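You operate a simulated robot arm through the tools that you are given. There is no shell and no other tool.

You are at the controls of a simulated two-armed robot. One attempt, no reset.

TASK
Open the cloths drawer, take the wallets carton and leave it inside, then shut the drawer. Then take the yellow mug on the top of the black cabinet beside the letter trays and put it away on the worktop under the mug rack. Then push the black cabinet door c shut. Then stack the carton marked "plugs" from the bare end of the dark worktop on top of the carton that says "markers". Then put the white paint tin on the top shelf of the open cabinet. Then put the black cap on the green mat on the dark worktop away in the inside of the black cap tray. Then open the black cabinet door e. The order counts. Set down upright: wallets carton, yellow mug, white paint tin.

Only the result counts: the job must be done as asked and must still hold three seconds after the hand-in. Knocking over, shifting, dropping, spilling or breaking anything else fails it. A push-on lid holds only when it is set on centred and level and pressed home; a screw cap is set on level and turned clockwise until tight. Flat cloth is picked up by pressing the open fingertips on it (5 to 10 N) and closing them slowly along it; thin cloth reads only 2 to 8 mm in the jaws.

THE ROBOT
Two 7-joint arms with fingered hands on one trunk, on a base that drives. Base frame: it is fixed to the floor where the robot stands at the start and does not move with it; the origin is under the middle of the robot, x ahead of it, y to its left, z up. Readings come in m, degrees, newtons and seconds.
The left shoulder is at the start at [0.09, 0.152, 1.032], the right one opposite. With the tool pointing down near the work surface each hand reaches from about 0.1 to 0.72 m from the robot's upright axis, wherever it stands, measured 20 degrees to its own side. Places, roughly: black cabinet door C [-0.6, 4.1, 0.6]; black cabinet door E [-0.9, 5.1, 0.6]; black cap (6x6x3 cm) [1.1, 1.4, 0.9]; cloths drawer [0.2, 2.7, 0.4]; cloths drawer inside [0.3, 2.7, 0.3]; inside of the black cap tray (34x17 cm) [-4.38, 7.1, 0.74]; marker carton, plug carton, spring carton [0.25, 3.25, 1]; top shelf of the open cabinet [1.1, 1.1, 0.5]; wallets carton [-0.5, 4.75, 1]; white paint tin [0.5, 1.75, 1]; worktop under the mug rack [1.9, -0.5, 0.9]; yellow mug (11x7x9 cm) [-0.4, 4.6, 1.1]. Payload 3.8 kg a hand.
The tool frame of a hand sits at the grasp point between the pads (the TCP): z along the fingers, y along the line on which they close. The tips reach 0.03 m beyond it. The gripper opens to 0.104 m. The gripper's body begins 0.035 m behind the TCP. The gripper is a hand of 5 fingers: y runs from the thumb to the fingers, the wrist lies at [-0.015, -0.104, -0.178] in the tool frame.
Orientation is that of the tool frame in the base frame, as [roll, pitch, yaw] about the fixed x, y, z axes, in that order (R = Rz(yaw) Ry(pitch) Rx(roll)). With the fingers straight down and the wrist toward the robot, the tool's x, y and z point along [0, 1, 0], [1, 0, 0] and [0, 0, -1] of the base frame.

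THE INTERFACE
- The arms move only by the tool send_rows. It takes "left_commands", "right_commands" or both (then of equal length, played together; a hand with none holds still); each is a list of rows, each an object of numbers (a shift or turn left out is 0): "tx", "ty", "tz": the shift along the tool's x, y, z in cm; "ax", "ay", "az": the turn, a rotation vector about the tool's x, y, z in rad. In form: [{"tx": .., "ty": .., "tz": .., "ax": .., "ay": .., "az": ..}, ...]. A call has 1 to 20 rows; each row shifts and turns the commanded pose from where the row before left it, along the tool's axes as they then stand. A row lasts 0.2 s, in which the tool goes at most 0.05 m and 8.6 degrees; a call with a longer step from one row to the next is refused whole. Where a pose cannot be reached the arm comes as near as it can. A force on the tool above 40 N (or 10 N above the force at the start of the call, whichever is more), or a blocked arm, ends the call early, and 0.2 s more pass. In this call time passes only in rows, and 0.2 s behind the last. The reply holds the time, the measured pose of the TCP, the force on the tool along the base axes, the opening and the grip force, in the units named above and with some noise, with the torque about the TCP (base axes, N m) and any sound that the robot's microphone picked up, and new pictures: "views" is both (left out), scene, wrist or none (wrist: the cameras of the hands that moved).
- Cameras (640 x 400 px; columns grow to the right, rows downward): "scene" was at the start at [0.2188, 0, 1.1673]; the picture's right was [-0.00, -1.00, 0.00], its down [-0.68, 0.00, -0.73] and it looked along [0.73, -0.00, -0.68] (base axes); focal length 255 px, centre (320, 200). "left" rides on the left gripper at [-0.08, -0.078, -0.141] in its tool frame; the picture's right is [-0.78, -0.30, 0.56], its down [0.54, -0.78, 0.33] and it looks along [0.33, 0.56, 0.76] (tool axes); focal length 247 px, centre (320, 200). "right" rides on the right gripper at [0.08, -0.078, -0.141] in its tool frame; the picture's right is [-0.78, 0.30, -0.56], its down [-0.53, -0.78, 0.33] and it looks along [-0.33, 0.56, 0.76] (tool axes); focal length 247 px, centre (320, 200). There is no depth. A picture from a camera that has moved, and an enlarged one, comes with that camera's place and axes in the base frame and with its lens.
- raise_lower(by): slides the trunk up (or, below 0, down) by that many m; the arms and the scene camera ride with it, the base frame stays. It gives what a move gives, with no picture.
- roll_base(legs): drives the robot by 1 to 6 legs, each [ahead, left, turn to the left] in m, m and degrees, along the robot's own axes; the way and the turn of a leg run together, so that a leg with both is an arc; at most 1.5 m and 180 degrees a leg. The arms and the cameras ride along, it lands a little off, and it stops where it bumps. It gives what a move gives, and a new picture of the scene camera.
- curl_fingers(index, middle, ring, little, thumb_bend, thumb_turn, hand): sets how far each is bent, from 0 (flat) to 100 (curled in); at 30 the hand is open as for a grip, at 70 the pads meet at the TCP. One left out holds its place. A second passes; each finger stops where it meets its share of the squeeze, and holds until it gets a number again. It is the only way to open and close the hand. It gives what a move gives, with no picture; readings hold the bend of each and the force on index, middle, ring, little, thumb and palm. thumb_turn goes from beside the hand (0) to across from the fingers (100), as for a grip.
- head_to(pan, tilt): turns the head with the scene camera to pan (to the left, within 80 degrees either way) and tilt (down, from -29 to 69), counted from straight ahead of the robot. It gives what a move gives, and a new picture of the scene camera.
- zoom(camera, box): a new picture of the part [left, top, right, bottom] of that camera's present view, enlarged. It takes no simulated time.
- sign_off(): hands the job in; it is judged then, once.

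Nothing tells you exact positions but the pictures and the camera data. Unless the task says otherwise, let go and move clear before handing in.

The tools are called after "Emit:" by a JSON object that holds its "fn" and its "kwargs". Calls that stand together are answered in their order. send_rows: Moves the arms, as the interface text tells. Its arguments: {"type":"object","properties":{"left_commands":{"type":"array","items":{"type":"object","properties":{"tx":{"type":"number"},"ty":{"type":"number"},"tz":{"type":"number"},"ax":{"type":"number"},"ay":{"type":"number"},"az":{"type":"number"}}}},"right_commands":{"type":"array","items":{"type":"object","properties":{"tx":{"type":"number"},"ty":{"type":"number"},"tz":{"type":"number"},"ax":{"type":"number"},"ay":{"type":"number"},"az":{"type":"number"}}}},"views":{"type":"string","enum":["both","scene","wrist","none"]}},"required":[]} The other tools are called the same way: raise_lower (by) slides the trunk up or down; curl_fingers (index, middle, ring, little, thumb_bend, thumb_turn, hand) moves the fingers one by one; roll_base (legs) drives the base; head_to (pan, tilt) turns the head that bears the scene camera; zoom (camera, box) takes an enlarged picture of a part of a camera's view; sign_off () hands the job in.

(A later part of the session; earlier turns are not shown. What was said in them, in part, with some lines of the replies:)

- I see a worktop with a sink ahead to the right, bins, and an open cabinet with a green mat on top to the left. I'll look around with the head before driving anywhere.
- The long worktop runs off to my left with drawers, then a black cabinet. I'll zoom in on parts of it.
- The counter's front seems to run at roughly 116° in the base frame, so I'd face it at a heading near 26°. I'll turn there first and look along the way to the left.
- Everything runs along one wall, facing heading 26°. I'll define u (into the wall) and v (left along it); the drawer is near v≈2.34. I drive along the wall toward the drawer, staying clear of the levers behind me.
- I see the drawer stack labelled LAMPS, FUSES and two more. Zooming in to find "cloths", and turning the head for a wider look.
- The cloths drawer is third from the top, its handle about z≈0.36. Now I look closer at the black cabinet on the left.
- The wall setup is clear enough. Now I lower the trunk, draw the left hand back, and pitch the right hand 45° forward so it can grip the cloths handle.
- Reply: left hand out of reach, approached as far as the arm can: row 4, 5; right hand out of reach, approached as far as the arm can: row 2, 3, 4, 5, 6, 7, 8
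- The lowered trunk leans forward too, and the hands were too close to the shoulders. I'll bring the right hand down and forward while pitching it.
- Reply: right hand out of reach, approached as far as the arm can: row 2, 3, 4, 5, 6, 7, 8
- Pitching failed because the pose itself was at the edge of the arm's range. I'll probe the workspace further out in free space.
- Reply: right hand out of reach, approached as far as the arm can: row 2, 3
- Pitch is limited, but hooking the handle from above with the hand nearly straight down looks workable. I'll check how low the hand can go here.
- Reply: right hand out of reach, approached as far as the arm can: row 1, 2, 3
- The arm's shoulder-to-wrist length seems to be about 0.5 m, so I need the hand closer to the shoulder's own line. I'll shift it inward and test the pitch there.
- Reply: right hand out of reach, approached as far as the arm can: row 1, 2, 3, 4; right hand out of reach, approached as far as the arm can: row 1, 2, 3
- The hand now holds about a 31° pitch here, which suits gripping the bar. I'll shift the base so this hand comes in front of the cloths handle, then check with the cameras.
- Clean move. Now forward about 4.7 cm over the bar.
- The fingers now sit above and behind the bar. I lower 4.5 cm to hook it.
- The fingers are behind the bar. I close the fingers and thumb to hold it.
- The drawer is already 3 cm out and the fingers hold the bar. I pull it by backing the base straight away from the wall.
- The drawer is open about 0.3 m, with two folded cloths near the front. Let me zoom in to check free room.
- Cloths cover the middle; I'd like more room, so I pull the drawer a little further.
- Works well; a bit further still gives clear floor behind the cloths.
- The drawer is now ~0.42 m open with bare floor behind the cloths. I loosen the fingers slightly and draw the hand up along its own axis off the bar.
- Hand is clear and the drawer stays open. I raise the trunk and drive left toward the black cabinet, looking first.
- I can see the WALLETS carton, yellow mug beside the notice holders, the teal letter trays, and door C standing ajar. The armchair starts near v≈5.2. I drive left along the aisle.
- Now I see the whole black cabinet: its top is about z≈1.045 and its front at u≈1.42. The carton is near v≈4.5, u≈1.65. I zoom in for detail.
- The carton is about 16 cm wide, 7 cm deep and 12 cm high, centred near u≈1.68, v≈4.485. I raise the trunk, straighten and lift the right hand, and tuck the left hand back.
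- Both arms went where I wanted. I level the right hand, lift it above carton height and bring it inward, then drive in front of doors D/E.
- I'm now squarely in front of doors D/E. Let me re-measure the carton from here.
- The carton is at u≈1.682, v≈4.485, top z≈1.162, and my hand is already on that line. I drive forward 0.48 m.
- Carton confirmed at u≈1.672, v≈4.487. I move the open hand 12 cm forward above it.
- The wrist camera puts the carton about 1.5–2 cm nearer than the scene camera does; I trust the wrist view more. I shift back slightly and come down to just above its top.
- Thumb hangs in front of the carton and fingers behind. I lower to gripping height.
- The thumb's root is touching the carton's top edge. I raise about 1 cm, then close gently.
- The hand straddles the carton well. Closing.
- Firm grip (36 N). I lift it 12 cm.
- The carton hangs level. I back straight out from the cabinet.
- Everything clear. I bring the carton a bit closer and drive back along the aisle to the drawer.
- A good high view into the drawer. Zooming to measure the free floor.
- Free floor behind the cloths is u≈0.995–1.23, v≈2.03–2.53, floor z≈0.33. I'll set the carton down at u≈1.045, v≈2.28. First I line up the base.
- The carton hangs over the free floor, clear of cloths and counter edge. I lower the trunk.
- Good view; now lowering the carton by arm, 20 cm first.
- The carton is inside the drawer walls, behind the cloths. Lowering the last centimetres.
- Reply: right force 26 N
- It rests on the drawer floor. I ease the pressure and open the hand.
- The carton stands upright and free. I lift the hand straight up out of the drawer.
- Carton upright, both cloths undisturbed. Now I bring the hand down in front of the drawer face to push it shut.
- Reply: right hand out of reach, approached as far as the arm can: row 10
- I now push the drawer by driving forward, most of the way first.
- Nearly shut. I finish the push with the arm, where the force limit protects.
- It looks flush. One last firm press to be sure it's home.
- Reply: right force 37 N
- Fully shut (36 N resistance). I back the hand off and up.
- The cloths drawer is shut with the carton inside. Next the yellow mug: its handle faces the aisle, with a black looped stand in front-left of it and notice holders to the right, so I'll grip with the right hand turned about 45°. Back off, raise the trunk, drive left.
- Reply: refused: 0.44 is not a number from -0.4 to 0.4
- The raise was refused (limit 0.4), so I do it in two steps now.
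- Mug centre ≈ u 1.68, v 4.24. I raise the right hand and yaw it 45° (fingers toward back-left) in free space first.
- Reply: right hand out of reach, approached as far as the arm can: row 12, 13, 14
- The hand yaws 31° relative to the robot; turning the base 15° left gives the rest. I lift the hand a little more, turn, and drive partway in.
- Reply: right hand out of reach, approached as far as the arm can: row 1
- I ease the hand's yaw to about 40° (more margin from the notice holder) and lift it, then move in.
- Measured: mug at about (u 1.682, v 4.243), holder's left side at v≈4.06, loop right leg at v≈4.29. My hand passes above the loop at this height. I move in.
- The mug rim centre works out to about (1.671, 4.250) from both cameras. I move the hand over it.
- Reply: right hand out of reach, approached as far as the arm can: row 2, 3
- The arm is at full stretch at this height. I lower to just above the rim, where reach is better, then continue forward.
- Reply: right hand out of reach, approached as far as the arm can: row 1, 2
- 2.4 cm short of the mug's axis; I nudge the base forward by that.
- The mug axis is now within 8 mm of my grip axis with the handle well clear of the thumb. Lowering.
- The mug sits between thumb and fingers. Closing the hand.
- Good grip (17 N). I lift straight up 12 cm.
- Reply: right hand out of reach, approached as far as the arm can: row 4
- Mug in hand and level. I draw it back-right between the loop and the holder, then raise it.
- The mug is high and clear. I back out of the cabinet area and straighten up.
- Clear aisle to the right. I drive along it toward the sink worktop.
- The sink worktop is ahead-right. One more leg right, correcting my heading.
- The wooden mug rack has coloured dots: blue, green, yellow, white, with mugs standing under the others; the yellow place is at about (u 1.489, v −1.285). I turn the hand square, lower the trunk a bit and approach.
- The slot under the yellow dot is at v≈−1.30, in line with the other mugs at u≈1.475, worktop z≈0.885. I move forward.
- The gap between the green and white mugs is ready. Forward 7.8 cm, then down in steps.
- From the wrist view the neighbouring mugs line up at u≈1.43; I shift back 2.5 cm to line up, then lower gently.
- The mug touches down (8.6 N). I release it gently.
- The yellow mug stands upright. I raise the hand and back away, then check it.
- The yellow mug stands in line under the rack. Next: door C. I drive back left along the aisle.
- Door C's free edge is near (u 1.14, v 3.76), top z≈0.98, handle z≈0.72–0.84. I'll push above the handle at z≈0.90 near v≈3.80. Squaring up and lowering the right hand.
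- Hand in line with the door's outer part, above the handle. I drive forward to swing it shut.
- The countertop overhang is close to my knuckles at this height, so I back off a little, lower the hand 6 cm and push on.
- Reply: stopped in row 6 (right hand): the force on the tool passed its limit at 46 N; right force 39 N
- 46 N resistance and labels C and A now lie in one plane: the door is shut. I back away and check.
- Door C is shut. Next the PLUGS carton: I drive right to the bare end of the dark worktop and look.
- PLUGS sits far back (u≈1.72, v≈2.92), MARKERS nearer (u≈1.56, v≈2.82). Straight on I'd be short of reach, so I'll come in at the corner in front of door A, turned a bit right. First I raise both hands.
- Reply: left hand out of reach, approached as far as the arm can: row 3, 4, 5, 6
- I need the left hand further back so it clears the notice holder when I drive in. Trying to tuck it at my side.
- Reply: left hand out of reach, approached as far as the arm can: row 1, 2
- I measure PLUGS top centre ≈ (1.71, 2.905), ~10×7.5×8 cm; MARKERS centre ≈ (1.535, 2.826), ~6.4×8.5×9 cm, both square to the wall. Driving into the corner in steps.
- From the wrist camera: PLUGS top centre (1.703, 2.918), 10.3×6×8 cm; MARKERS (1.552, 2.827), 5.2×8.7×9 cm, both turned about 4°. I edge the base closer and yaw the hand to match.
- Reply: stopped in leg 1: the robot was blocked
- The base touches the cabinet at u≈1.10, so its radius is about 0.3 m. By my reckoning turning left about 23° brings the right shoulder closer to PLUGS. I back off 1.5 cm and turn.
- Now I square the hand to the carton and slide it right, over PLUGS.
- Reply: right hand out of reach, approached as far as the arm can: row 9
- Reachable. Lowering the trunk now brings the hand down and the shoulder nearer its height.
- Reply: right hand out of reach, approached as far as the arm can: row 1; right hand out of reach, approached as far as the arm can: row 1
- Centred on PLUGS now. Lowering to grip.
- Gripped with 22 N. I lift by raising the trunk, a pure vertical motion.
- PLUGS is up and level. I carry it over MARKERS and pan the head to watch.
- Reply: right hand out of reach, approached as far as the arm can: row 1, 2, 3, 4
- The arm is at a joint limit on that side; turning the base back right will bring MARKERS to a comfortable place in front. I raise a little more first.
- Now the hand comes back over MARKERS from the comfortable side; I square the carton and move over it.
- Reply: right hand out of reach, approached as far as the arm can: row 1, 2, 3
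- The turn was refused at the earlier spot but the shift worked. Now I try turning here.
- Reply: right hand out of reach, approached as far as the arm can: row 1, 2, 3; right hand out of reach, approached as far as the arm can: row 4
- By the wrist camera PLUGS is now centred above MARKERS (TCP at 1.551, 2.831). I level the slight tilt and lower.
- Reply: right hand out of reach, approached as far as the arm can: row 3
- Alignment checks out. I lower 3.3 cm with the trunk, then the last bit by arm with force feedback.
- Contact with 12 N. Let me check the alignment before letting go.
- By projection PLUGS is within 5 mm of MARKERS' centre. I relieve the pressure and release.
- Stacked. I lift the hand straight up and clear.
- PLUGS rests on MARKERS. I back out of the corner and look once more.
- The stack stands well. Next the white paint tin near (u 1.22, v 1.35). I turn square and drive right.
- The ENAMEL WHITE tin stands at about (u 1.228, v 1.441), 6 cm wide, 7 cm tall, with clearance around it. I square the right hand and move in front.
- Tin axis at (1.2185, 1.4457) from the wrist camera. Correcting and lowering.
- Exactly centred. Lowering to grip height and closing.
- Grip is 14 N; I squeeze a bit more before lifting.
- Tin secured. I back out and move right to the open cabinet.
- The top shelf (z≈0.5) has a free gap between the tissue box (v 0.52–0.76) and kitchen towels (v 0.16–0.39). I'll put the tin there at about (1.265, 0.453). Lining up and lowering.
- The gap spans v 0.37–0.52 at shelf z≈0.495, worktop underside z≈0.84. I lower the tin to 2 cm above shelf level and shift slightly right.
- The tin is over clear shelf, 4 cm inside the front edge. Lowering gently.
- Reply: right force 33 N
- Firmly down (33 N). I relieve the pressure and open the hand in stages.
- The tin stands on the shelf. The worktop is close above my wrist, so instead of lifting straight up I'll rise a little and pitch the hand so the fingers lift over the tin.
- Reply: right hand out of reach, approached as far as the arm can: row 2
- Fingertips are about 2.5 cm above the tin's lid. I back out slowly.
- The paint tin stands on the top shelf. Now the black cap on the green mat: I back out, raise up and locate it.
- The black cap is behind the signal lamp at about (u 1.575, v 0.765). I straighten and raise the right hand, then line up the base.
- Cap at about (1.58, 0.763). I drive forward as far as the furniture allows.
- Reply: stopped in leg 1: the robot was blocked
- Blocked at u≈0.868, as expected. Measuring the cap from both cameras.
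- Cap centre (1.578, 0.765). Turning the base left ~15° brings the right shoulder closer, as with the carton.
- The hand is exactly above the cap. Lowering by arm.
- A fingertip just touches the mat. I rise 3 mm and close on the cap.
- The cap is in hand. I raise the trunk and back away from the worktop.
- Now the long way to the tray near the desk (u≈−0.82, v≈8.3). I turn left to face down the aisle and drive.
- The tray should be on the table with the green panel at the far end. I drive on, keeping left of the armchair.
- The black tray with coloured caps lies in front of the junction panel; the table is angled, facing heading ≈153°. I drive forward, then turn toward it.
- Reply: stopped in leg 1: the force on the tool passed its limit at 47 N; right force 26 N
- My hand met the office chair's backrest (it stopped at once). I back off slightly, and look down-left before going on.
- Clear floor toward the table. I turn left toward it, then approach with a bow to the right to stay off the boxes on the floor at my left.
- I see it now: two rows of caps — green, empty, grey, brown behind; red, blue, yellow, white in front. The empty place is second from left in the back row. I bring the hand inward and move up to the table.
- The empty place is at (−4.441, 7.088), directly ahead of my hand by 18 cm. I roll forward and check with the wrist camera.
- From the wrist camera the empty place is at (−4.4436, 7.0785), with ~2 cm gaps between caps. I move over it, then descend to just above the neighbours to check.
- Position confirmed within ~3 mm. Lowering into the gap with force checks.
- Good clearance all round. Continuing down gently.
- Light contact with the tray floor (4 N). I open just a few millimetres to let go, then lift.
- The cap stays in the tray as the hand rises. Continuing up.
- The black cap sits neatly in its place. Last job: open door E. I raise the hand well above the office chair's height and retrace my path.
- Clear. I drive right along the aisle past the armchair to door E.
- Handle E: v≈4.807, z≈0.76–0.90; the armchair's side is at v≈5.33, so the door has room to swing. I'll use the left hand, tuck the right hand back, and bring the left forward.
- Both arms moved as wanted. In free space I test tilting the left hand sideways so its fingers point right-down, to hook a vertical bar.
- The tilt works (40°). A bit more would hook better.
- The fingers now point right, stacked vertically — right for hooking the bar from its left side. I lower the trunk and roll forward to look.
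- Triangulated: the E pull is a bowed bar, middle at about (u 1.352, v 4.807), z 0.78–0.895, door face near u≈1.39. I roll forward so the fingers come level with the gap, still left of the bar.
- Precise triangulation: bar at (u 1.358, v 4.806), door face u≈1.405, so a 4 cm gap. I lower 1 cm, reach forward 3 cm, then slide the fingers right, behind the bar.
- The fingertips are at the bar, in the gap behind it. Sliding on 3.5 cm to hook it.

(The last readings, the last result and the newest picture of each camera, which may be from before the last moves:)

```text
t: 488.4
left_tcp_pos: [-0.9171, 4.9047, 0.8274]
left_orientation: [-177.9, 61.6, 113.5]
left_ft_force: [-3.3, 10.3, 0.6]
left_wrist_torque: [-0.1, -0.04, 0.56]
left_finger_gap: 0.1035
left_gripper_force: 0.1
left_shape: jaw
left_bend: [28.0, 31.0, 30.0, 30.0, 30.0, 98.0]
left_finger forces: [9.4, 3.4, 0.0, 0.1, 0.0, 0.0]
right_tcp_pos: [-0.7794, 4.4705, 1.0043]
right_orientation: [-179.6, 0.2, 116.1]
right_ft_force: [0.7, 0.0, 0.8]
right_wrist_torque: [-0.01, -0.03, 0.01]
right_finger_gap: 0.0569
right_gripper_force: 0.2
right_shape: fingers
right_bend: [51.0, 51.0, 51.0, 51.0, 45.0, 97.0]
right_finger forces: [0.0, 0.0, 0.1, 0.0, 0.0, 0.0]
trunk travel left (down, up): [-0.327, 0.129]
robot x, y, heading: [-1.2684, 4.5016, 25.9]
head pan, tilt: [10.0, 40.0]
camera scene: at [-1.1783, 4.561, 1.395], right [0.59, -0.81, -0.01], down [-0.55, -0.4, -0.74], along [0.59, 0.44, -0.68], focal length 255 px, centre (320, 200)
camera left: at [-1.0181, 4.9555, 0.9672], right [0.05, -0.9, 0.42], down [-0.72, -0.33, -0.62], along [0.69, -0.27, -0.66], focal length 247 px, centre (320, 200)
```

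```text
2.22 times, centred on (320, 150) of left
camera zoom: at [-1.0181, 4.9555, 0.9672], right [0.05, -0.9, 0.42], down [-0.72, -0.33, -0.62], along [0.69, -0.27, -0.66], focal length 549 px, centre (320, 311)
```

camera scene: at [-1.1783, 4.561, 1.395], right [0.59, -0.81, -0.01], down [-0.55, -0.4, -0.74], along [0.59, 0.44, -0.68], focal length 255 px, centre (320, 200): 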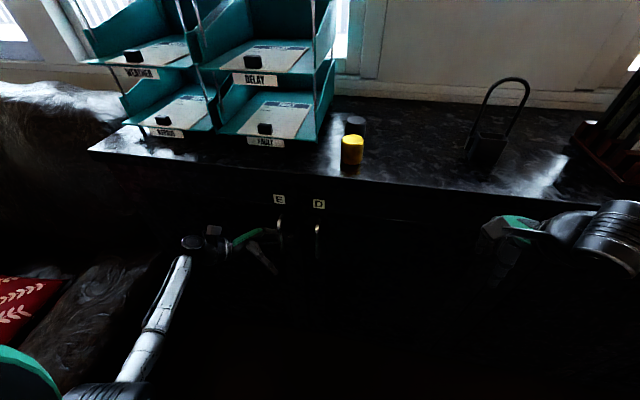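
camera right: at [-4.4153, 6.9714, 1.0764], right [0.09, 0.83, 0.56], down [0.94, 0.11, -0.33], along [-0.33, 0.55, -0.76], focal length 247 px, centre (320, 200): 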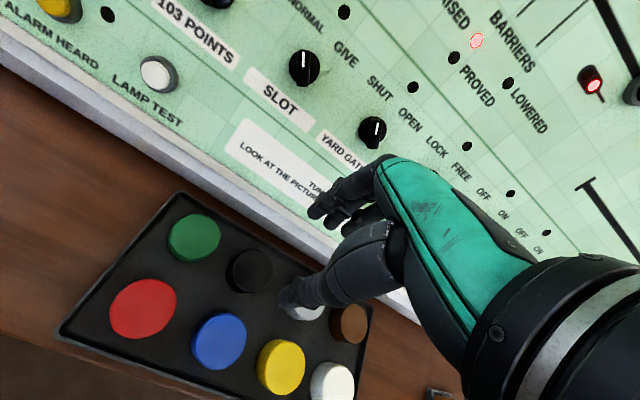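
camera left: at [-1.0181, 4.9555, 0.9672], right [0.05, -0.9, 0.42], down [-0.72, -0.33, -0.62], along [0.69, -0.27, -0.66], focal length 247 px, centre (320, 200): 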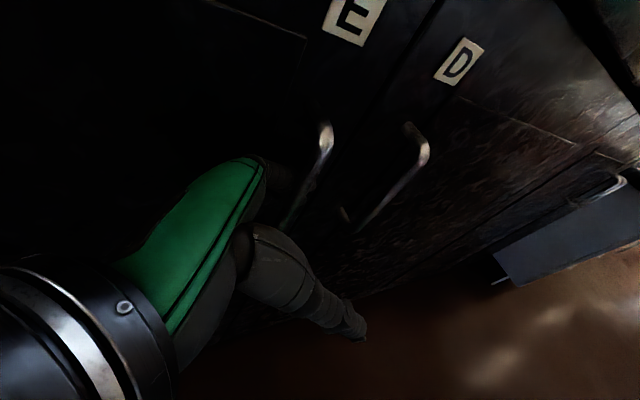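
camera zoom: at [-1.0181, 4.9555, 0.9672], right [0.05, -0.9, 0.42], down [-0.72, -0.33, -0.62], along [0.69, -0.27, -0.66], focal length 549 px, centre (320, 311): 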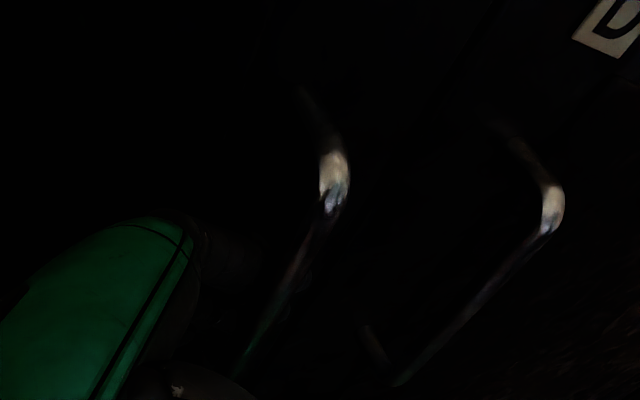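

The fingertips have passed behind the bar. I close the fingers and thumb around it.

Emit:
{"fn": "curl_fingers", "kwargs": {"hand": "left", "index": 60, "middle": 60, "ring": 60, "little": 60, "thumb_bend": 60}}

Emit:
{"fn": "send_rows", "kwargs": {"left_commands": [{}], "views": "both"}}

Emit:
{"fn": "zoom", "kwargs": {"camera": "left", "box": [200, 60, 440, 240]}}

```text
t: 489.4
left_tcp_pos: [-0.9146, 4.8998, 0.8278]
left_orientation: [-177.8, 61.7, 113.0]
left_ft_force: [0.9, -1.0, -0.8]
left_wrist_torque: [0.1, -0.07, -0.02]
left_finger_gap: 0.0273
left_gripper_force: 4.3
left_shape: fingers
left_bend: [59.0, 62.0, 60.0, 57.0, 60.0, 98.0]
left_finger forces: [0.9, 4.0, 0.0, 3.4, 0.0, 0.0]
right_tcp_pos: [-0.7768, 4.4681, 1.0038]
right_orientation: [-179.6, 0.0, 116.2]
right_ft_force: [0.1, -0.7, 0.4]
right_wrist_torque: [-0.01, 0.03, -0.04]
right_finger_gap: 0.057
right_gripper_force: 0.0
right_shape: fingers
right_bend: [51.0, 51.0, 51.0, 51.0, 45.0, 97.0]
right_finger forces: [0.0, 0.1, 0.0, 0.1, 0.0, 0.0]
trunk travel left (down, up): [-0.327, 0.129]
robot x, y, heading: [-1.2668, 4.4992, 26.2]
head pan, tilt: [10.0, 40.0]
```

```text
t: 489.8
left_tcp_pos: [-0.9141, 4.8999, 0.8277]
left_orientation: [-177.7, 61.5, 113.3]
left_ft_force: [0.7, -1.7, -0.9]
left_wrist_torque: [0.07, -0.05, -0.07]
left_finger_gap: 0.0273
left_gripper_force: 4.6
left_shape: fingers
left_bend: [59.0, 62.0, 60.0, 57.0, 60.0, 98.0]
left_finger forces: [0.9, 4.0, 0.0, 3.4, 0.1, 0.0]
right_tcp_pos: [-0.7769, 4.4689, 1.0048]
right_orientation: [-179.6, 0.1, 116.0]
right_ft_force: [1.2, -0.6, 0.4]
right_wrist_torque: [-0.02, 0.02, 0.02]
right_finger_gap: 0.0572
right_gripper_force: 0.1
right_shape: fingers
right_bend: [51.0, 51.0, 51.0, 51.0, 45.0, 97.0]
right_finger forces: [0.1, 0.0, 0.0, 0.0, 0.0, 0.0]
trunk travel left (down, up): [-0.327, 0.129]
robot x, y, heading: [-1.2647, 4.5, 26.3]
head pan, tilt: [10.0, 40.0]
camera scene: at [-1.177, 4.5583, 1.395], right [0.59, -0.81, -0.01], down [-0.55, -0.39, -0.74], along [0.59, 0.44, -0.68], focal length 255 px, centre (320, 200)
camera left: at [-1.0164, 4.9521, 0.9673], right [0.04, -0.9, 0.42], down [-0.72, -0.32, -0.61], along [0.69, -0.28, -0.67], focal length 247 px, centre (320, 200)
```

scene: 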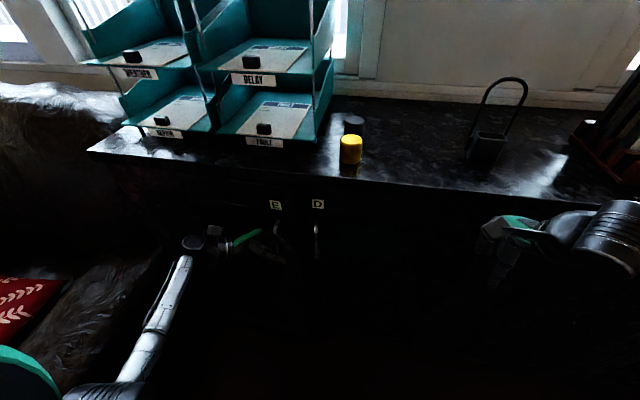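
left: 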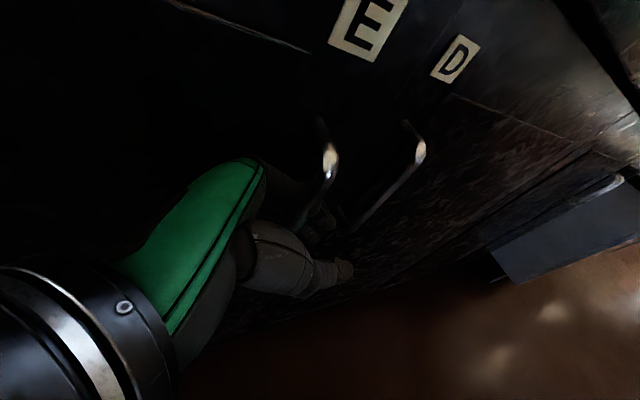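

```text
2.22 times, centred on (320, 150) of left
camera zoom: at [-1.0164, 4.9521, 0.9673], right [0.04, -0.9, 0.42], down [-0.72, -0.32, -0.61], along [0.69, -0.28, -0.67], focal length 549 px, centre (320, 311)
```

zoom: 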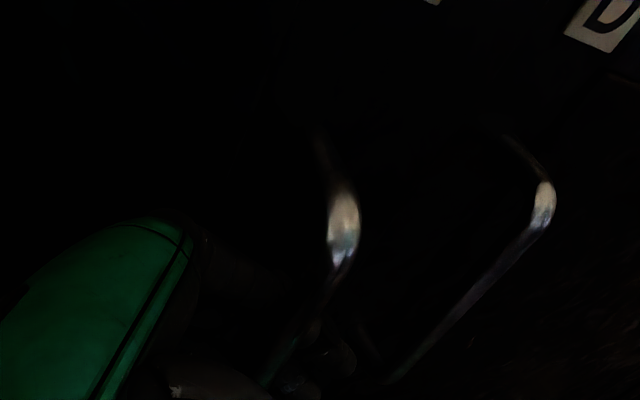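

The door has already come ajar by a couple of centimetres. I pull by rolling the base back and slightly left along the door's arc.

Emit:
{"fn": "roll_base", "kwargs": {"legs": [[-0.08, 0.012, 0], [-0.08, 0.025, 0]]}}

Emit:
{"fn": "send_rows", "kwargs": {"left_commands": [{}], "views": "both"}}

```text
t: 491.6
left_tcp_pos: [-1.0742, 4.8621, 0.8277]
left_orientation: [-177.8, 61.6, 113.1]
left_ft_force: [0.2, 3.7, -1.1]
left_wrist_torque: [0.0, -0.08, 0.02]
left_finger_gap: 0.0271
left_gripper_force: 5.4
left_shape: fingers
left_bend: [60.0, 62.0, 60.0, 58.0, 60.0, 98.0]
left_finger forces: [1.4, 4.5, 0.0, 3.7, 0.0, 0.1]
right_tcp_pos: [-0.9383, 4.4302, 1.0039]
right_orientation: [-179.6, 0.2, 115.9]
right_ft_force: [0.2, -0.3, -1.0]
right_wrist_torque: [0.0, 0.02, 0.01]
right_finger_gap: 0.0569
right_gripper_force: 0.0
right_shape: fingers
right_bend: [51.0, 51.0, 51.0, 51.0, 45.0, 97.0]
right_finger forces: [0.1, 0.0, 0.1, 0.0, 0.0, 0.0]
trunk travel left (down, up): [-0.327, 0.129]
robot x, y, heading: [-1.4274, 4.4645, 26.2]
head pan, tilt: [10.0, 40.0]
camera scene: at [-1.3368, 4.5208, 1.3949], right [0.59, -0.81, -0.01], down [-0.55, -0.39, -0.74], along [0.59, 0.44, -0.68], focal length 255 px, centre (320, 200)
```

scene: 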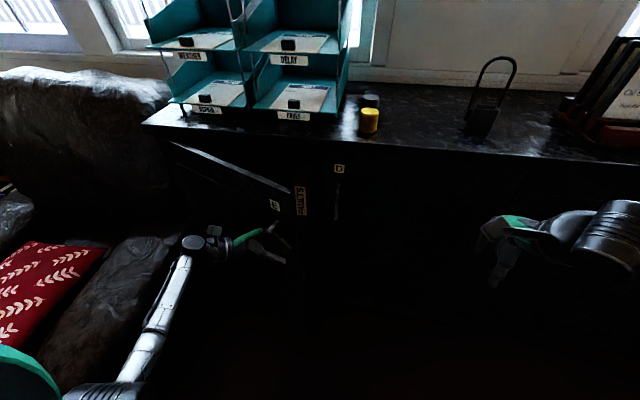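

```text
t: 492.0
left_tcp_pos: [-1.0726, 4.8618, 0.8273]
left_orientation: [-177.6, 61.5, 113.3]
left_ft_force: [0.4, 1.0, 2.5]
left_wrist_torque: [0.13, -0.25, 0.09]
left_finger_gap: 0.0271
left_gripper_force: 4.9
left_shape: fingers
left_bend: [60.0, 62.0, 60.0, 58.0, 60.0, 98.0]
left_finger forces: [1.1, 5.2, 0.0, 4.2, 0.1, 0.0]
right_tcp_pos: [-0.9359, 4.4305, 1.0029]
right_orientation: [-179.6, 0.0, 116.0]
right_ft_force: [0.3, 0.2, -0.1]
right_wrist_torque: [0.0, 0.02, 0.01]
right_finger_gap: 0.0568
right_gripper_force: 0.1
right_shape: fingers
right_bend: [51.0, 51.0, 51.0, 51.0, 45.0, 97.0]
right_finger forces: [0.1, 0.0, 0.0, 0.1, 0.0, 0.1]
trunk travel left (down, up): [-0.327, 0.129]
robot x, y, heading: [-1.4276, 4.4616, 26.1]
head pan, tilt: [10.0, 40.0]
camera scene: at [-1.3342, 4.521, 1.3949], right [0.59, -0.81, -0.01], down [-0.55, -0.39, -0.73], along [0.59, 0.44, -0.68], focal length 255 px, centre (320, 200)
camera left: at [-1.1735, 4.9149, 0.9675], right [0.04, -0.91, 0.42], down [-0.72, -0.32, -0.61], along [0.69, -0.28, -0.67], focal length 247 px, centre (320, 200)
```

scene: 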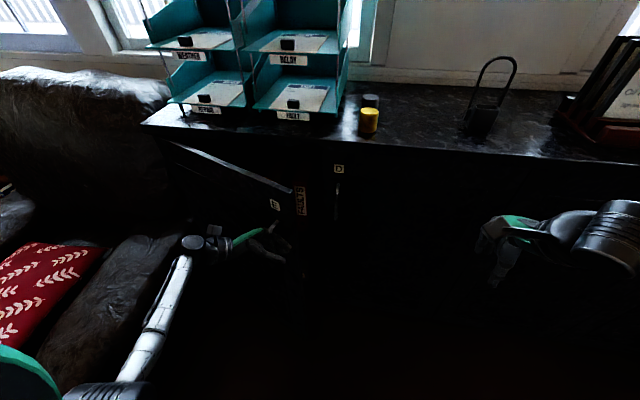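
left: 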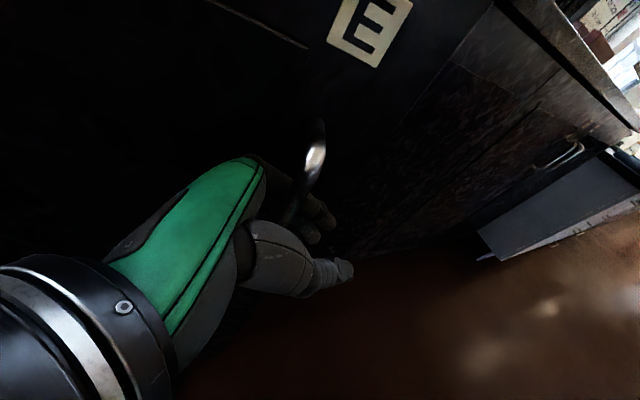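

The door is swinging open (~22°). I keep following its arc.

Emit:
{"fn": "roll_base", "kwargs": {"legs": [[-0.07, 0.045, 0], [-0.065, 0.065, 0]]}}

Emit:
{"fn": "send_rows", "kwargs": {"left_commands": [{}], "views": "both"}}

```text
t: 493.7
left_tcp_pos: [-1.2422, 4.9006, 0.8281]
left_orientation: [-177.7, 61.6, 113.2]
left_ft_force: [0.3, 0.8, -1.0]
left_wrist_torque: [0.02, -0.06, -0.03]
left_finger_gap: 0.0249
left_gripper_force: 1.9
left_shape: fingers
left_bend: [61.0, 61.0, 60.0, 58.0, 60.0, 98.0]
left_finger forces: [1.2, 1.0, 0.0, 2.6, 0.0, 0.0]
right_tcp_pos: [-1.1046, 4.4692, 1.0042]
right_orientation: [-179.6, 0.2, 116.0]
right_ft_force: [0.2, -0.1, -0.6]
right_wrist_torque: [0.02, -0.03, 0.0]
right_finger_gap: 0.057
right_gripper_force: 0.0
right_shape: fingers
right_bend: [51.0, 51.0, 51.0, 51.0, 45.0, 97.0]
right_finger forces: [0.0, 0.1, 0.0, 0.0, 0.0, 0.0]
trunk travel left (down, up): [-0.327, 0.129]
robot x, y, heading: [-1.5954, 4.4975, 26.0]
head pan, tilt: [10.0, 40.0]
camera scene: at [-1.5046, 4.5599, 1.395], right [0.59, -0.81, -0.01], down [-0.55, -0.39, -0.74], along [0.59, 0.44, -0.68], focal length 255 px, centre (320, 200)
```

scene: 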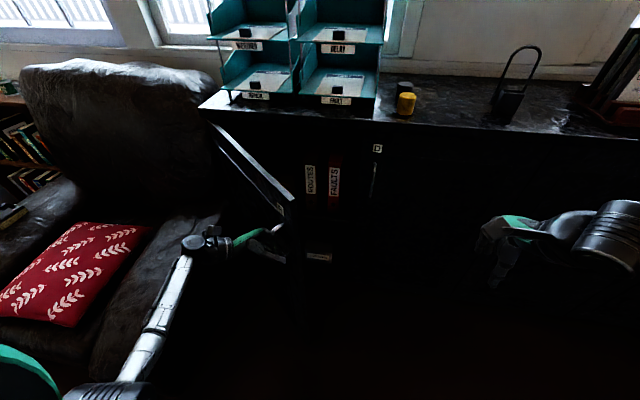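

```text
t: 494.1
left_tcp_pos: [-1.2405, 4.9003, 0.8273]
left_orientation: [-177.7, 61.5, 113.3]
left_ft_force: [1.6, 1.0, 1.0]
left_wrist_torque: [-0.02, -0.12, -0.06]
left_finger_gap: 0.0248
left_gripper_force: 2.1
left_shape: fingers
left_bend: [61.0, 61.0, 60.0, 58.0, 60.0, 98.0]
left_finger forces: [0.9, 1.0, 0.0, 2.4, 0.0, 0.1]
right_tcp_pos: [-1.1024, 4.4697, 1.003]
right_orientation: [-179.5, 0.1, 116.0]
right_ft_force: [0.3, 0.2, -0.1]
right_wrist_torque: [0.01, 0.02, 0.04]
right_finger_gap: 0.0569
right_gripper_force: 0.0
right_shape: fingers
right_bend: [51.0, 51.0, 51.0, 51.0, 45.0, 97.0]
right_finger forces: [0.1, 0.0, 0.0, 0.0, 0.0, 0.0]
trunk travel left (down, up): [-0.327, 0.129]
robot x, y, heading: [-1.5949, 4.5007, 26.1]
head pan, tilt: [10.0, 40.0]
camera scene: at [-1.5018, 4.5588, 1.3949], right [0.59, -0.81, -0.01], down [-0.55, -0.39, -0.74], along [0.59, 0.44, -0.68], focal length 255 px, centre (320, 200)
camera left: at [-1.3418, 4.9531, 0.9673], right [0.04, -0.91, 0.42], down [-0.72, -0.32, -0.61], along [0.69, -0.28, -0.67], focal length 247 px, centre (320, 200)
```

scene: 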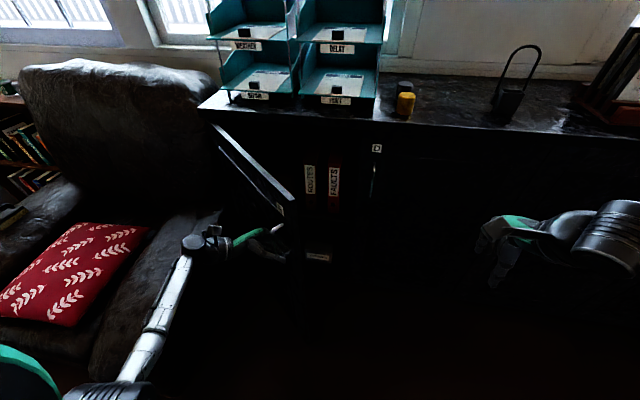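
left: 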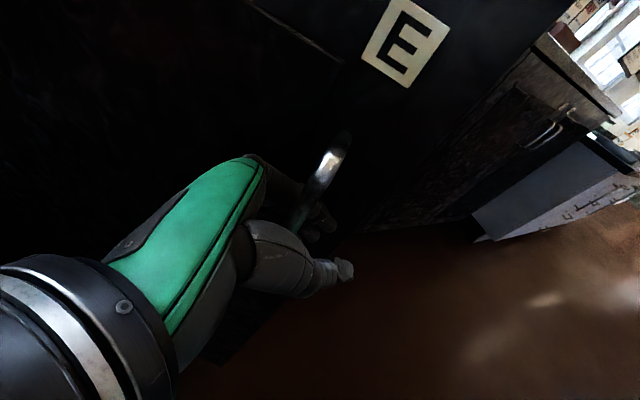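

About 45° open. My hook direction won't work much further, so I unhook the left hand to its left and will push the door's inner face with the right hand.

Emit:
{"fn": "curl_fingers", "kwargs": {"hand": "left", "index": 46, "middle": 46, "ring": 46, "little": 46, "thumb_bend": 35}}

Emit:
{"fn": "send_rows", "kwargs": {"left_commands": [{"tx": 0.83, "ty": -0.14, "tz": -1.53}, {"tx": 0.83, "ty": -0.14, "tz": -1.53}, {"tx": 0.83, "ty": -0.14, "tz": -1.53}, {"tx": 0.83, "ty": -0.14, "tz": -1.53}, {"ty": -3}, {"ty": -3}], "views": "both"}}

```text
t: 495.1
left_tcp_pos: [-1.2425, 4.9018, 0.8279]
left_orientation: [-177.8, 61.6, 113.2]
left_ft_force: [-0.6, 0.2, 0.5]
left_wrist_torque: [-0.04, -0.01, -0.05]
left_finger_gap: 0.0748
left_gripper_force: 3.3
left_shape: fingers
left_bend: [47.0, 46.0, 46.0, 46.0, 35.0, 98.0]
left_finger forces: [7.2, 0.0, 0.1, 0.0, 0.0, 0.0]
right_tcp_pos: [-1.1049, 4.4691, 1.004]
right_orientation: [-179.6, 0.1, 116.0]
right_ft_force: [0.2, -0.7, 0.2]
right_wrist_torque: [-0.01, 0.0, 0.01]
right_finger_gap: 0.057
right_gripper_force: 0.1
right_shape: fingers
right_bend: [51.0, 51.0, 51.0, 51.0, 45.0, 97.0]
right_finger forces: [0.0, 0.1, 0.1, 0.0, 0.0, 0.1]
trunk travel left (down, up): [-0.327, 0.129]
robot x, y, heading: [-1.601, 4.4999, 26.1]
head pan, tilt: [10.0, 40.0]
```

```text
t: 496.5
left_tcp_pos: [-1.3309, 4.9412, 0.8292]
left_orientation: [-177.9, 61.6, 113.2]
left_ft_force: [0.0, 0.6, 0.4]
left_wrist_torque: [0.0, 0.01, 0.0]
left_finger_gap: 0.076
left_gripper_force: 0.0
left_shape: fingers
left_bend: [46.0, 46.0, 46.0, 46.0, 35.0, 98.0]
left_finger forces: [0.0, 0.0, 0.0, 0.0, 0.0, 0.1]
right_tcp_pos: [-1.1053, 4.4683, 1.0061]
right_orientation: [-179.7, 0.1, 116.0]
right_ft_force: [-0.3, -0.3, -0.3]
right_wrist_torque: [0.0, 0.03, 0.04]
right_finger_gap: 0.0569
right_gripper_force: 0.0
right_shape: fingers
right_bend: [51.0, 51.0, 51.0, 51.0, 45.0, 97.0]
right_finger forces: [0.0, 0.0, 0.0, 0.0, 0.0, 0.0]
trunk travel left (down, up): [-0.327, 0.129]
robot x, y, heading: [-1.5948, 4.5017, 26.2]
head pan, tilt: [10.0, 40.0]
camera scene: at [-1.506, 4.5595, 1.3952], right [0.59, -0.81, -0.01], down [-0.55, -0.39, -0.74], along [0.59, 0.44, -0.68], focal length 255 px, centre (320, 200)
camera left: at [-1.4325, 4.9942, 0.9685], right [0.04, -0.91, 0.42], down [-0.72, -0.32, -0.62], along [0.69, -0.28, -0.67], focal length 247 px, centre (320, 200)
```

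scene: 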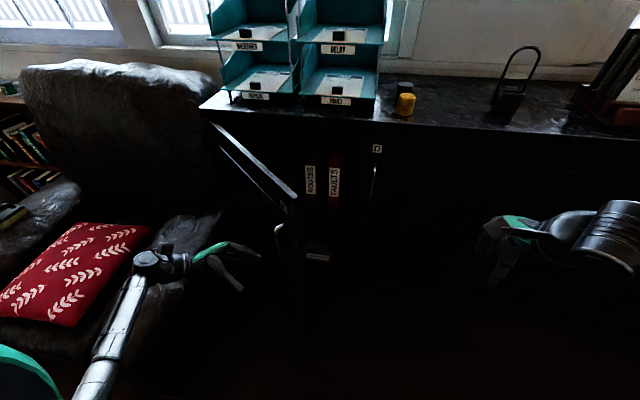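
left: 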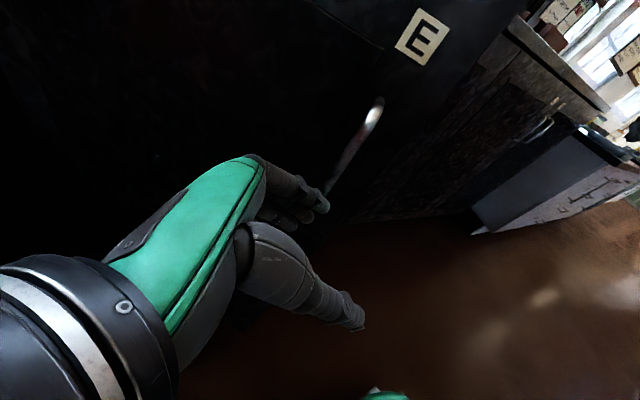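

Unhooked, the door stays at about 42°. I back off, straighten the left hand, and go round to push the door's inner face further open.

Emit:
{"fn": "roll_base", "kwargs": {"legs": [[-0.25, 0, 0]]}}

Emit:
{"fn": "send_rows", "kwargs": {"left_commands": [{"ay": 0.14}, {"ay": 0.14}, {"ay": 0.14}, {"ay": 0.14}, {"ay": 0.14}, {"ay": 0.14}, {"ay": 0.14}, {"ay": 0.1}], "views": "scene"}}

```text
t: 498.4
left_tcp_pos: [-1.5551, 4.8337, 0.8295]
left_orientation: [-177.9, 61.6, 113.4]
left_ft_force: [-0.1, 0.3, -0.8]
left_wrist_torque: [-0.05, 0.01, 0.02]
left_finger_gap: 0.076
left_gripper_force: 0.0
left_shape: fingers
left_bend: [46.0, 46.0, 46.0, 46.0, 35.0, 98.0]
left_finger forces: [0.1, 0.0, 0.0, 0.0, 0.0, 0.0]
right_tcp_pos: [-1.3284, 4.3609, 1.0047]
right_orientation: [-179.7, 0.0, 116.1]
right_ft_force: [0.0, 0.4, 0.0]
right_wrist_torque: [0.04, 0.0, 0.01]
right_finger_gap: 0.0571
right_gripper_force: 0.1
right_shape: fingers
right_bend: [51.0, 51.0, 51.0, 51.0, 45.0, 97.0]
right_finger forces: [0.0, 0.0, 0.0, 0.1, 0.0, 0.0]
trunk travel left (down, up): [-0.327, 0.129]
robot x, y, heading: [-1.8144, 4.3936, 26.4]
head pan, tilt: [10.0, 40.0]
camera scene: at [-1.7273, 4.4508, 1.3949], right [0.59, -0.81, -0.01], down [-0.55, -0.4, -0.74], along [0.59, 0.44, -0.68], focal length 255 px, centre (320, 200)
```

scene: 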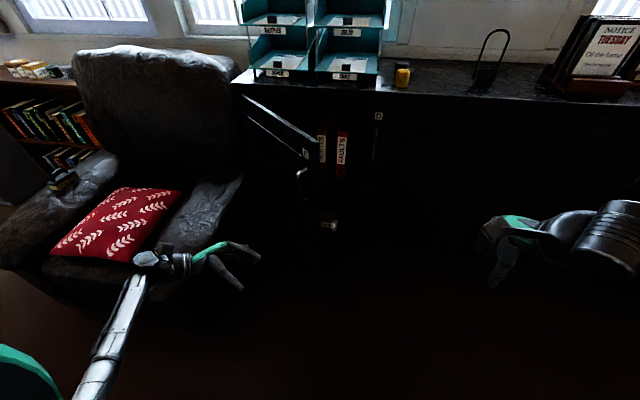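

```text
t: 500.1
left_tcp_pos: [-1.5542, 4.833, 0.8292]
left_orientation: [-179.0, -0.4, 111.5]
left_ft_force: [0.3, -0.4, 0.8]
left_wrist_torque: [-0.03, -0.01, -0.02]
left_finger_gap: 0.0762
left_gripper_force: 0.1
left_shape: fingers
left_bend: [46.0, 46.0, 46.0, 46.0, 35.0, 98.0]
left_finger forces: [0.0, 0.1, 0.0, 0.0, 0.0, 0.1]
right_tcp_pos: [-1.3271, 4.36, 1.0041]
right_orientation: [-179.6, 0.1, 116.2]
right_ft_force: [0.5, -0.4, -0.9]
right_wrist_torque: [0.01, 0.0, -0.01]
right_finger_gap: 0.0568
right_gripper_force: 0.1
right_shape: fingers
right_bend: [51.0, 51.0, 51.0, 51.0, 45.0, 97.0]
right_finger forces: [0.1, 0.0, 0.0, 0.0, 0.0, 0.0]
trunk travel left (down, up): [-0.327, 0.129]
robot x, y, heading: [-1.8162, 4.3909, 26.4]
head pan, tilt: [10.0, 40.0]
camera scene: at [-1.7279, 4.4502, 1.395], right [0.59, -0.81, -0.01], down [-0.55, -0.4, -0.74], along [0.59, 0.44, -0.68], focal length 255 px, centre (320, 200)
```

scene: 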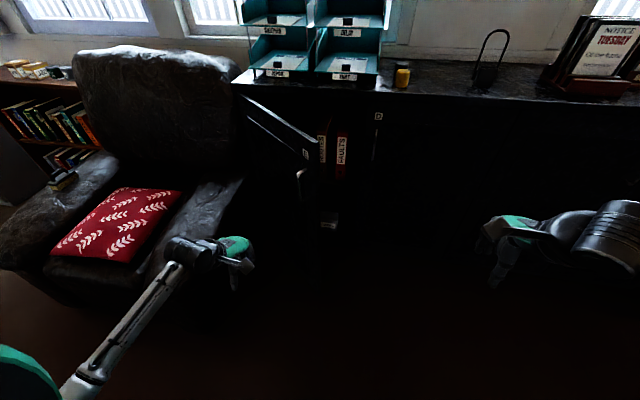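

Emit:
{"fn": "roll_base", "kwargs": {"legs": [[0, -0.33, -0.4], [0.45, 0, 0]]}}

Emit:
{"fn": "roll_base", "kwargs": {"legs": [[0, 0.2, 0]]}}

```text
t: 504.7
left_tcp_pos: [-0.9987, 4.7305, 0.8291]
left_orientation: [-179.0, -0.3, 111.1]
left_ft_force: [0.0, 0.1, 0.6]
left_wrist_torque: [0.02, 0.01, 0.0]
left_finger_gap: 0.0765
left_gripper_force: 0.0
left_shape: fingers
left_bend: [46.0, 46.0, 46.0, 46.0, 35.0, 98.0]
left_finger forces: [0.0, 0.0, 0.1, 0.0, 0.0, 0.1]
right_tcp_pos: [-0.7752, 4.2561, 1.004]
right_orientation: [-179.6, 0.1, 115.7]
right_ft_force: [-0.2, -0.1, 0.7]
right_wrist_torque: [-0.02, -0.02, -0.01]
right_finger_gap: 0.057
right_gripper_force: 0.0
right_shape: fingers
right_bend: [51.0, 51.0, 51.0, 51.0, 45.0, 97.0]
right_finger forces: [0.0, 0.0, 0.0, 0.0, 0.0, 0.0]
trunk travel left (down, up): [-0.327, 0.129]
robot x, y, heading: [-1.2625, 4.2938, 25.9]
head pan, tilt: [10.0, 40.0]
camera scene: at [-1.1743, 4.3491, 1.3951], right [0.59, -0.81, -0.01], down [-0.55, -0.39, -0.74], along [0.59, 0.44, -0.68], focal length 255 px, centre (320, 200)
```

scene: 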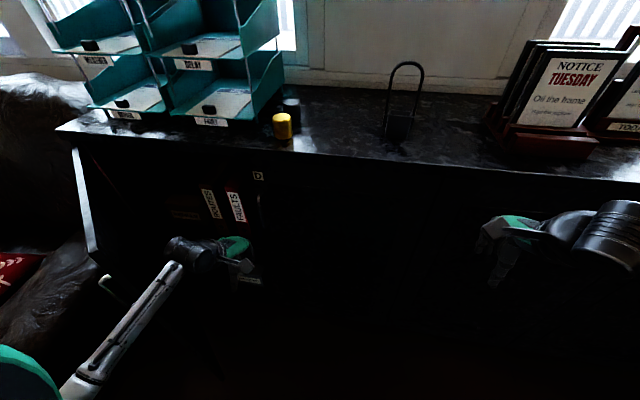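

```text
t: 506.3
left_tcp_pos: [-1.086, 4.9061, 0.8325]
left_orientation: [-179.2, -0.5, 111.2]
left_ft_force: [-0.6, -0.5, 0.2]
left_wrist_torque: [0.05, -0.01, 0.01]
left_finger_gap: 0.0762
left_gripper_force: 0.0
left_shape: fingers
left_bend: [46.0, 46.0, 46.0, 46.0, 35.0, 98.0]
left_finger forces: [0.0, 0.0, 0.1, 0.0, 0.0, 0.0]
right_tcp_pos: [-0.8628, 4.4313, 1.005]
right_orientation: [-179.9, -0.2, 115.9]
right_ft_force: [0.2, -0.9, 0.3]
right_wrist_torque: [0.04, -0.01, -0.01]
right_finger_gap: 0.057
right_gripper_force: 0.1
right_shape: fingers
right_bend: [51.0, 51.0, 51.0, 51.0, 45.0, 97.0]
right_finger forces: [0.0, 0.0, 0.0, 0.0, 0.0, 0.0]
trunk travel left (down, up): [-0.327, 0.129]
robot x, y, heading: [-1.3513, 4.4725, 26.1]
head pan, tilt: [10.0, 40.0]
camera scene: at [-1.2626, 4.5199, 1.3956], right [0.59, -0.81, -0.01], down [-0.55, -0.39, -0.74], along [0.59, 0.44, -0.67], focal length 255 px, centre (320, 200)
```

scene: 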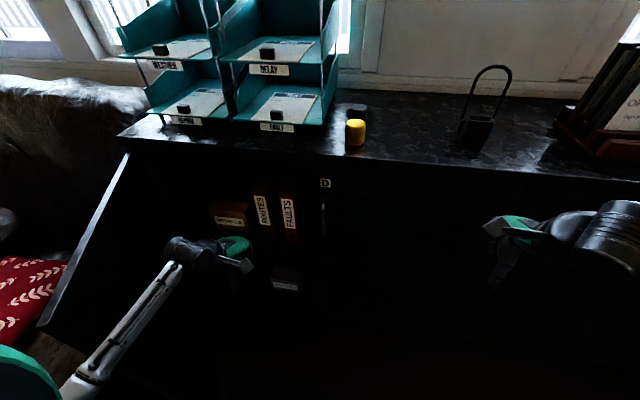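

The door already stands about 65° open. I nudge it a little further with the left hand, staying well clear of the armchair.

Emit:
{"fn": "roll_base", "kwargs": {"legs": [[0, 0.16, 0], [0, 0.1, 0]]}}

Emit:
{"fn": "head_to", "kwargs": {"pan": 20, "tilt": 40}}

```text
t: 508.4
left_tcp_pos: [-1.1996, 5.1427, 0.829]
left_orientation: [-179.0, -0.3, 111.2]
left_ft_force: [0.1, 0.3, 1.1]
left_wrist_torque: [0.0, -0.01, -0.01]
left_finger_gap: 0.0764
left_gripper_force: 0.1
left_shape: fingers
left_bend: [46.0, 46.0, 46.0, 46.0, 35.0, 98.0]
left_finger forces: [0.1, 0.0, 0.0, 0.1, 0.0, 0.0]
right_tcp_pos: [-0.9748, 4.6694, 1.0043]
right_orientation: [-179.5, 0.2, 115.9]
right_ft_force: [0.1, -0.3, -0.6]
right_wrist_torque: [0.0, -0.03, -0.01]
right_finger_gap: 0.0571
right_gripper_force: 0.0
right_shape: fingers
right_bend: [51.0, 51.0, 51.0, 51.0, 45.0, 97.0]
right_finger forces: [0.0, 0.0, 0.1, 0.0, 0.0, 0.0]
trunk travel left (down, up): [-0.327, 0.129]
robot x, y, heading: [-1.4675, 4.7016, 26.3]
head pan, tilt: [10.0, 40.0]
camera scene: at [-1.375, 4.7604, 1.395], right [0.59, -0.81, -0.01], down [-0.55, -0.39, -0.74], along [0.59, 0.44, -0.68], focal length 255 px, centre (320, 200)
```

scene: 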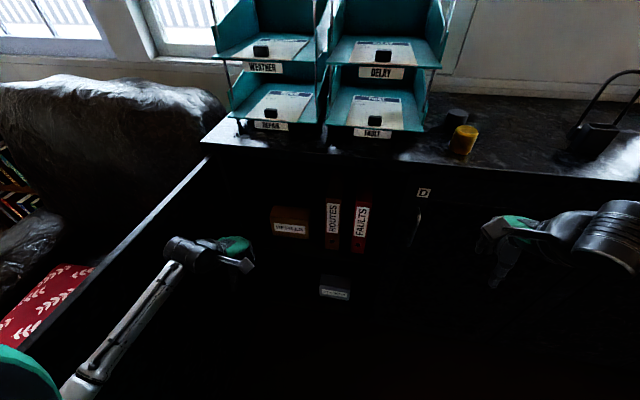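

```text
t: 509.1
left_tcp_pos: [-1.201, 5.1428, 0.8286]
left_orientation: [-179.0, -0.3, 111.2]
left_ft_force: [-0.3, 0.2, 0.2]
left_wrist_torque: [-0.01, 0.03, -0.01]
left_finger_gap: 0.0763
left_gripper_force: 0.1
left_shape: fingers
left_bend: [46.0, 46.0, 46.0, 46.0, 35.0, 98.0]
left_finger forces: [0.1, 0.1, 0.1, 0.0, 0.0, 0.1]
right_tcp_pos: [-0.9755, 4.6704, 1.0055]
right_orientation: [-179.6, 0.2, 115.9]
right_ft_force: [0.0, 0.1, 0.1]
right_wrist_torque: [-0.01, -0.03, -0.01]
right_finger_gap: 0.0569
right_gripper_force: 0.0
right_shape: fingers
right_bend: [51.0, 51.0, 51.0, 51.0, 45.0, 97.0]
right_finger forces: [0.0, 0.0, 0.0, 0.0, 0.0, 0.1]
trunk travel left (down, up): [-0.327, 0.129]
robot x, y, heading: [-1.4631, 4.699, 26.1]
head pan, tilt: [20.0, 40.0]
camera scene: at [-1.3855, 4.7728, 1.3952], right [0.72, -0.69, -0.01], down [-0.48, -0.48, -0.74], along [0.5, 0.54, -0.68], focal length 255 px, centre (320, 200)
```

scene: 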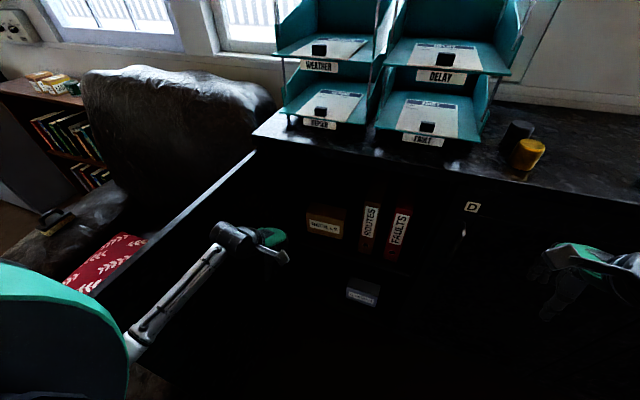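

The door now stands at roughly 90°. I slide right and back away so nothing touches it, then check.

Emit:
{"fn": "roll_base", "kwargs": {"legs": [[0, -0.25, 0], [-0.5, 0, 0]]}}

Emit:
{"fn": "head_to", "kwargs": {"pan": 25, "tilt": 30}}

```text
t: 513.5
left_tcp_pos: [-1.5364, 4.7007, 0.829]
left_orientation: [-179.0, -0.2, 111.6]
left_ft_force: [-0.4, -0.9, 0.8]
left_wrist_torque: [-0.01, 0.03, 0.01]
left_finger_gap: 0.0761
left_gripper_force: 0.0
left_shape: fingers
left_bend: [46.0, 46.0, 46.0, 46.0, 35.0, 98.0]
left_finger forces: [0.1, 0.0, 0.1, 0.0, 0.1, 0.1]
right_tcp_pos: [-1.3101, 4.2285, 1.004]
right_orientation: [-179.6, 0.1, 116.1]
right_ft_force: [0.3, 0.1, -1.4]
right_wrist_torque: [-0.04, 0.05, 0.02]
right_finger_gap: 0.0566
right_gripper_force: 0.1
right_shape: fingers
right_bend: [51.0, 51.0, 51.0, 51.0, 45.0, 97.0]
right_finger forces: [0.0, 0.0, 0.0, 0.1, 0.0, 0.0]
trunk travel left (down, up): [-0.327, 0.129]
robot x, y, heading: [-1.8017, 4.2572, 26.3]
head pan, tilt: [20.0, 40.0]
camera scene: at [-1.7203, 4.3288, 1.3951], right [0.72, -0.69, -0.02], down [-0.47, -0.48, -0.74], along [0.5, 0.54, -0.68], focal length 255 px, centre (320, 200)
```

scene: 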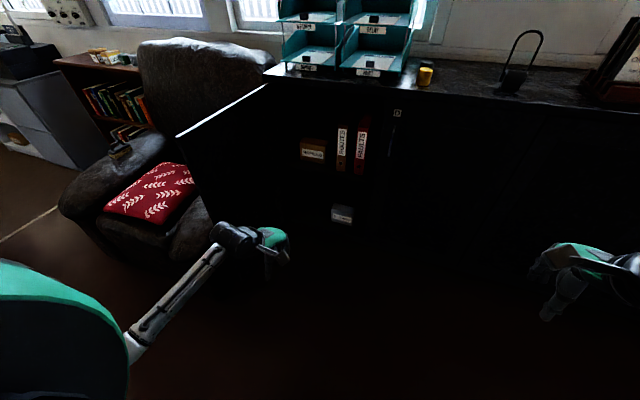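

```text
t: 514.2
left_tcp_pos: [-1.537, 4.7, 0.829]
left_orientation: [-179.0, -0.2, 111.5]
left_ft_force: [-0.4, 0.6, 0.2]
left_wrist_torque: [0.05, -0.02, 0.02]
left_finger_gap: 0.0763
left_gripper_force: 0.0
left_shape: fingers
left_bend: [46.0, 46.0, 46.0, 46.0, 35.0, 98.0]
left_finger forces: [0.0, 0.0, 0.0, 0.1, 0.0, 0.1]
right_tcp_pos: [-1.3109, 4.228, 1.0046]
right_orientation: [-179.6, 0.2, 116.0]
right_ft_force: [-0.2, 0.0, -0.5]
right_wrist_torque: [0.0, 0.01, 0.01]
right_finger_gap: 0.0567
right_gripper_force: 0.1
right_shape: fingers
right_bend: [51.0, 51.0, 51.0, 51.0, 45.0, 97.0]
right_finger forces: [0.0, 0.1, 0.0, 0.0, 0.0, 0.0]
trunk travel left (down, up): [-0.327, 0.129]
robot x, y, heading: [-1.8007, 4.2588, 26.3]
head pan, tilt: [25.0, 30.0]
camera scene: at [-1.7227, 4.3378, 1.4105], right [0.78, -0.62, -0.02], down [-0.35, -0.41, -0.84], along [0.52, 0.67, -0.54], focal length 255 px, centre (320, 200)
```

scene: 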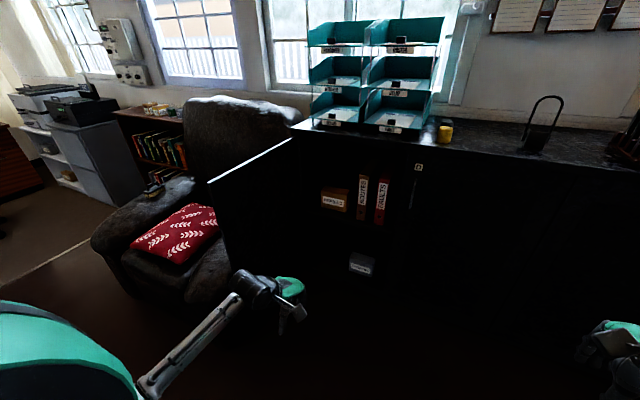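

Door E stands wide open and nothing touches it. A last look along the wall at the drawer, stack and door C before handing in.

Emit:
{"fn": "head_to", "kwargs": {"pan": -55, "tilt": 20}}

Emit:
{"fn": "zoom", "kwargs": {"camera": "scene", "box": [160, 80, 480, 280]}}

```text
t: 515.7
left_tcp_pos: [-1.539, 4.7013, 0.8296]
left_orientation: [-178.9, -0.2, 111.4]
left_ft_force: [-0.7, 0.2, 0.4]
left_wrist_torque: [0.01, 0.03, -0.03]
left_finger_gap: 0.0764
left_gripper_force: 0.0
left_shape: fingers
left_bend: [46.0, 46.0, 46.0, 46.0, 35.0, 98.0]
left_finger forces: [0.0, 0.0, 0.0, 0.1, 0.0, 0.0]
right_tcp_pos: [-1.311, 4.2278, 1.0055]
right_orientation: [-179.7, 0.1, 116.1]
right_ft_force: [-0.6, -0.7, 0.1]
right_wrist_torque: [-0.02, -0.03, 0.0]
right_finger_gap: 0.0568
right_gripper_force: 0.1
right_shape: fingers
right_bend: [51.0, 51.0, 51.0, 51.0, 45.0, 97.0]
right_finger forces: [0.1, 0.0, 0.1, 0.0, 0.1, 0.0]
trunk travel left (down, up): [-0.327, 0.129]
robot x, y, heading: [-1.8039, 4.2606, 26.2]
head pan, tilt: [-55.0, 20.0]
camera scene: at [-1.6964, 4.2231, 1.4278], right [-0.48, -0.88, 0.04], down [-0.34, 0.14, -0.93], along [0.81, -0.46, -0.37], focal length 255 px, centre (320, 200)
```

scene: 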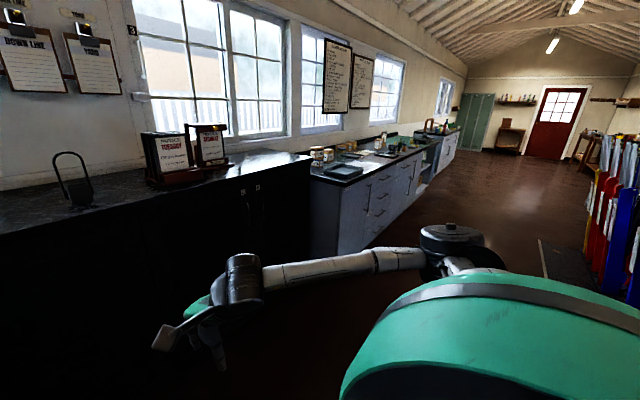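

```text
2.00 times, centred on (320, 180) of scene
camera zoom: at [-1.6964, 4.2231, 1.4278], right [-0.48, -0.88, 0.04], down [-0.34, 0.14, -0.93], along [0.81, -0.46, -0.37], focal length 510 px, centre (320, 240)
```

zoom: 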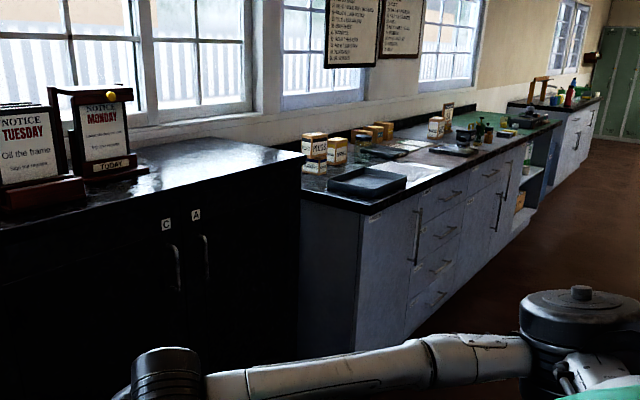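

All looks in order: the drawer and door C are shut, PLUGS stands on MARKERS, and the mug, tin and cap are in their places. Door E is open and both hands are clear, so I hand the job in.

Emit:
{"fn": "sign_off", "kwargs": {}}

```text
The job is handed in.
```

I did all seven tasks in the order you gave and handed the job in. One unplanned contact could count against it: on the way to the tray my right hand bumped the office chair's backrest. The arm stopped at 47 N. I couldn't confirm from the camera views whether the chair moved.

How each item stood when I last saw it:

| Item | Where it ended up |
|---|---|
| Wallets carton | Upright in the cloths drawer, behind the two folded cloths. The drawer is pushed fully shut. |
| Yellow mug | Upright on the worktop under the rack's yellow dot, in line with the other mugs. |
| Black cabinet door C | Shut flush. |
| Plugs carton | Stacked on the markers carton, within about 5 mm of centre. |
| White paint tin | Upright on the top shelf of the open cabinet, in the gap between the tissue box and the kitchen towels. |
| Black cap | In the empty place of the black cap tray, among the coloured caps. |
| Black cabinet door E | Standing about 90° open. It came to rest close to the armchair, and I saw no sign that the chair moved. |

From the last position I rechecked door C, the drawer fronts, the stack and door E. I did not go back to look at the mug, tin or cap after placing them. Both hands were clear of everything at the hand-in.
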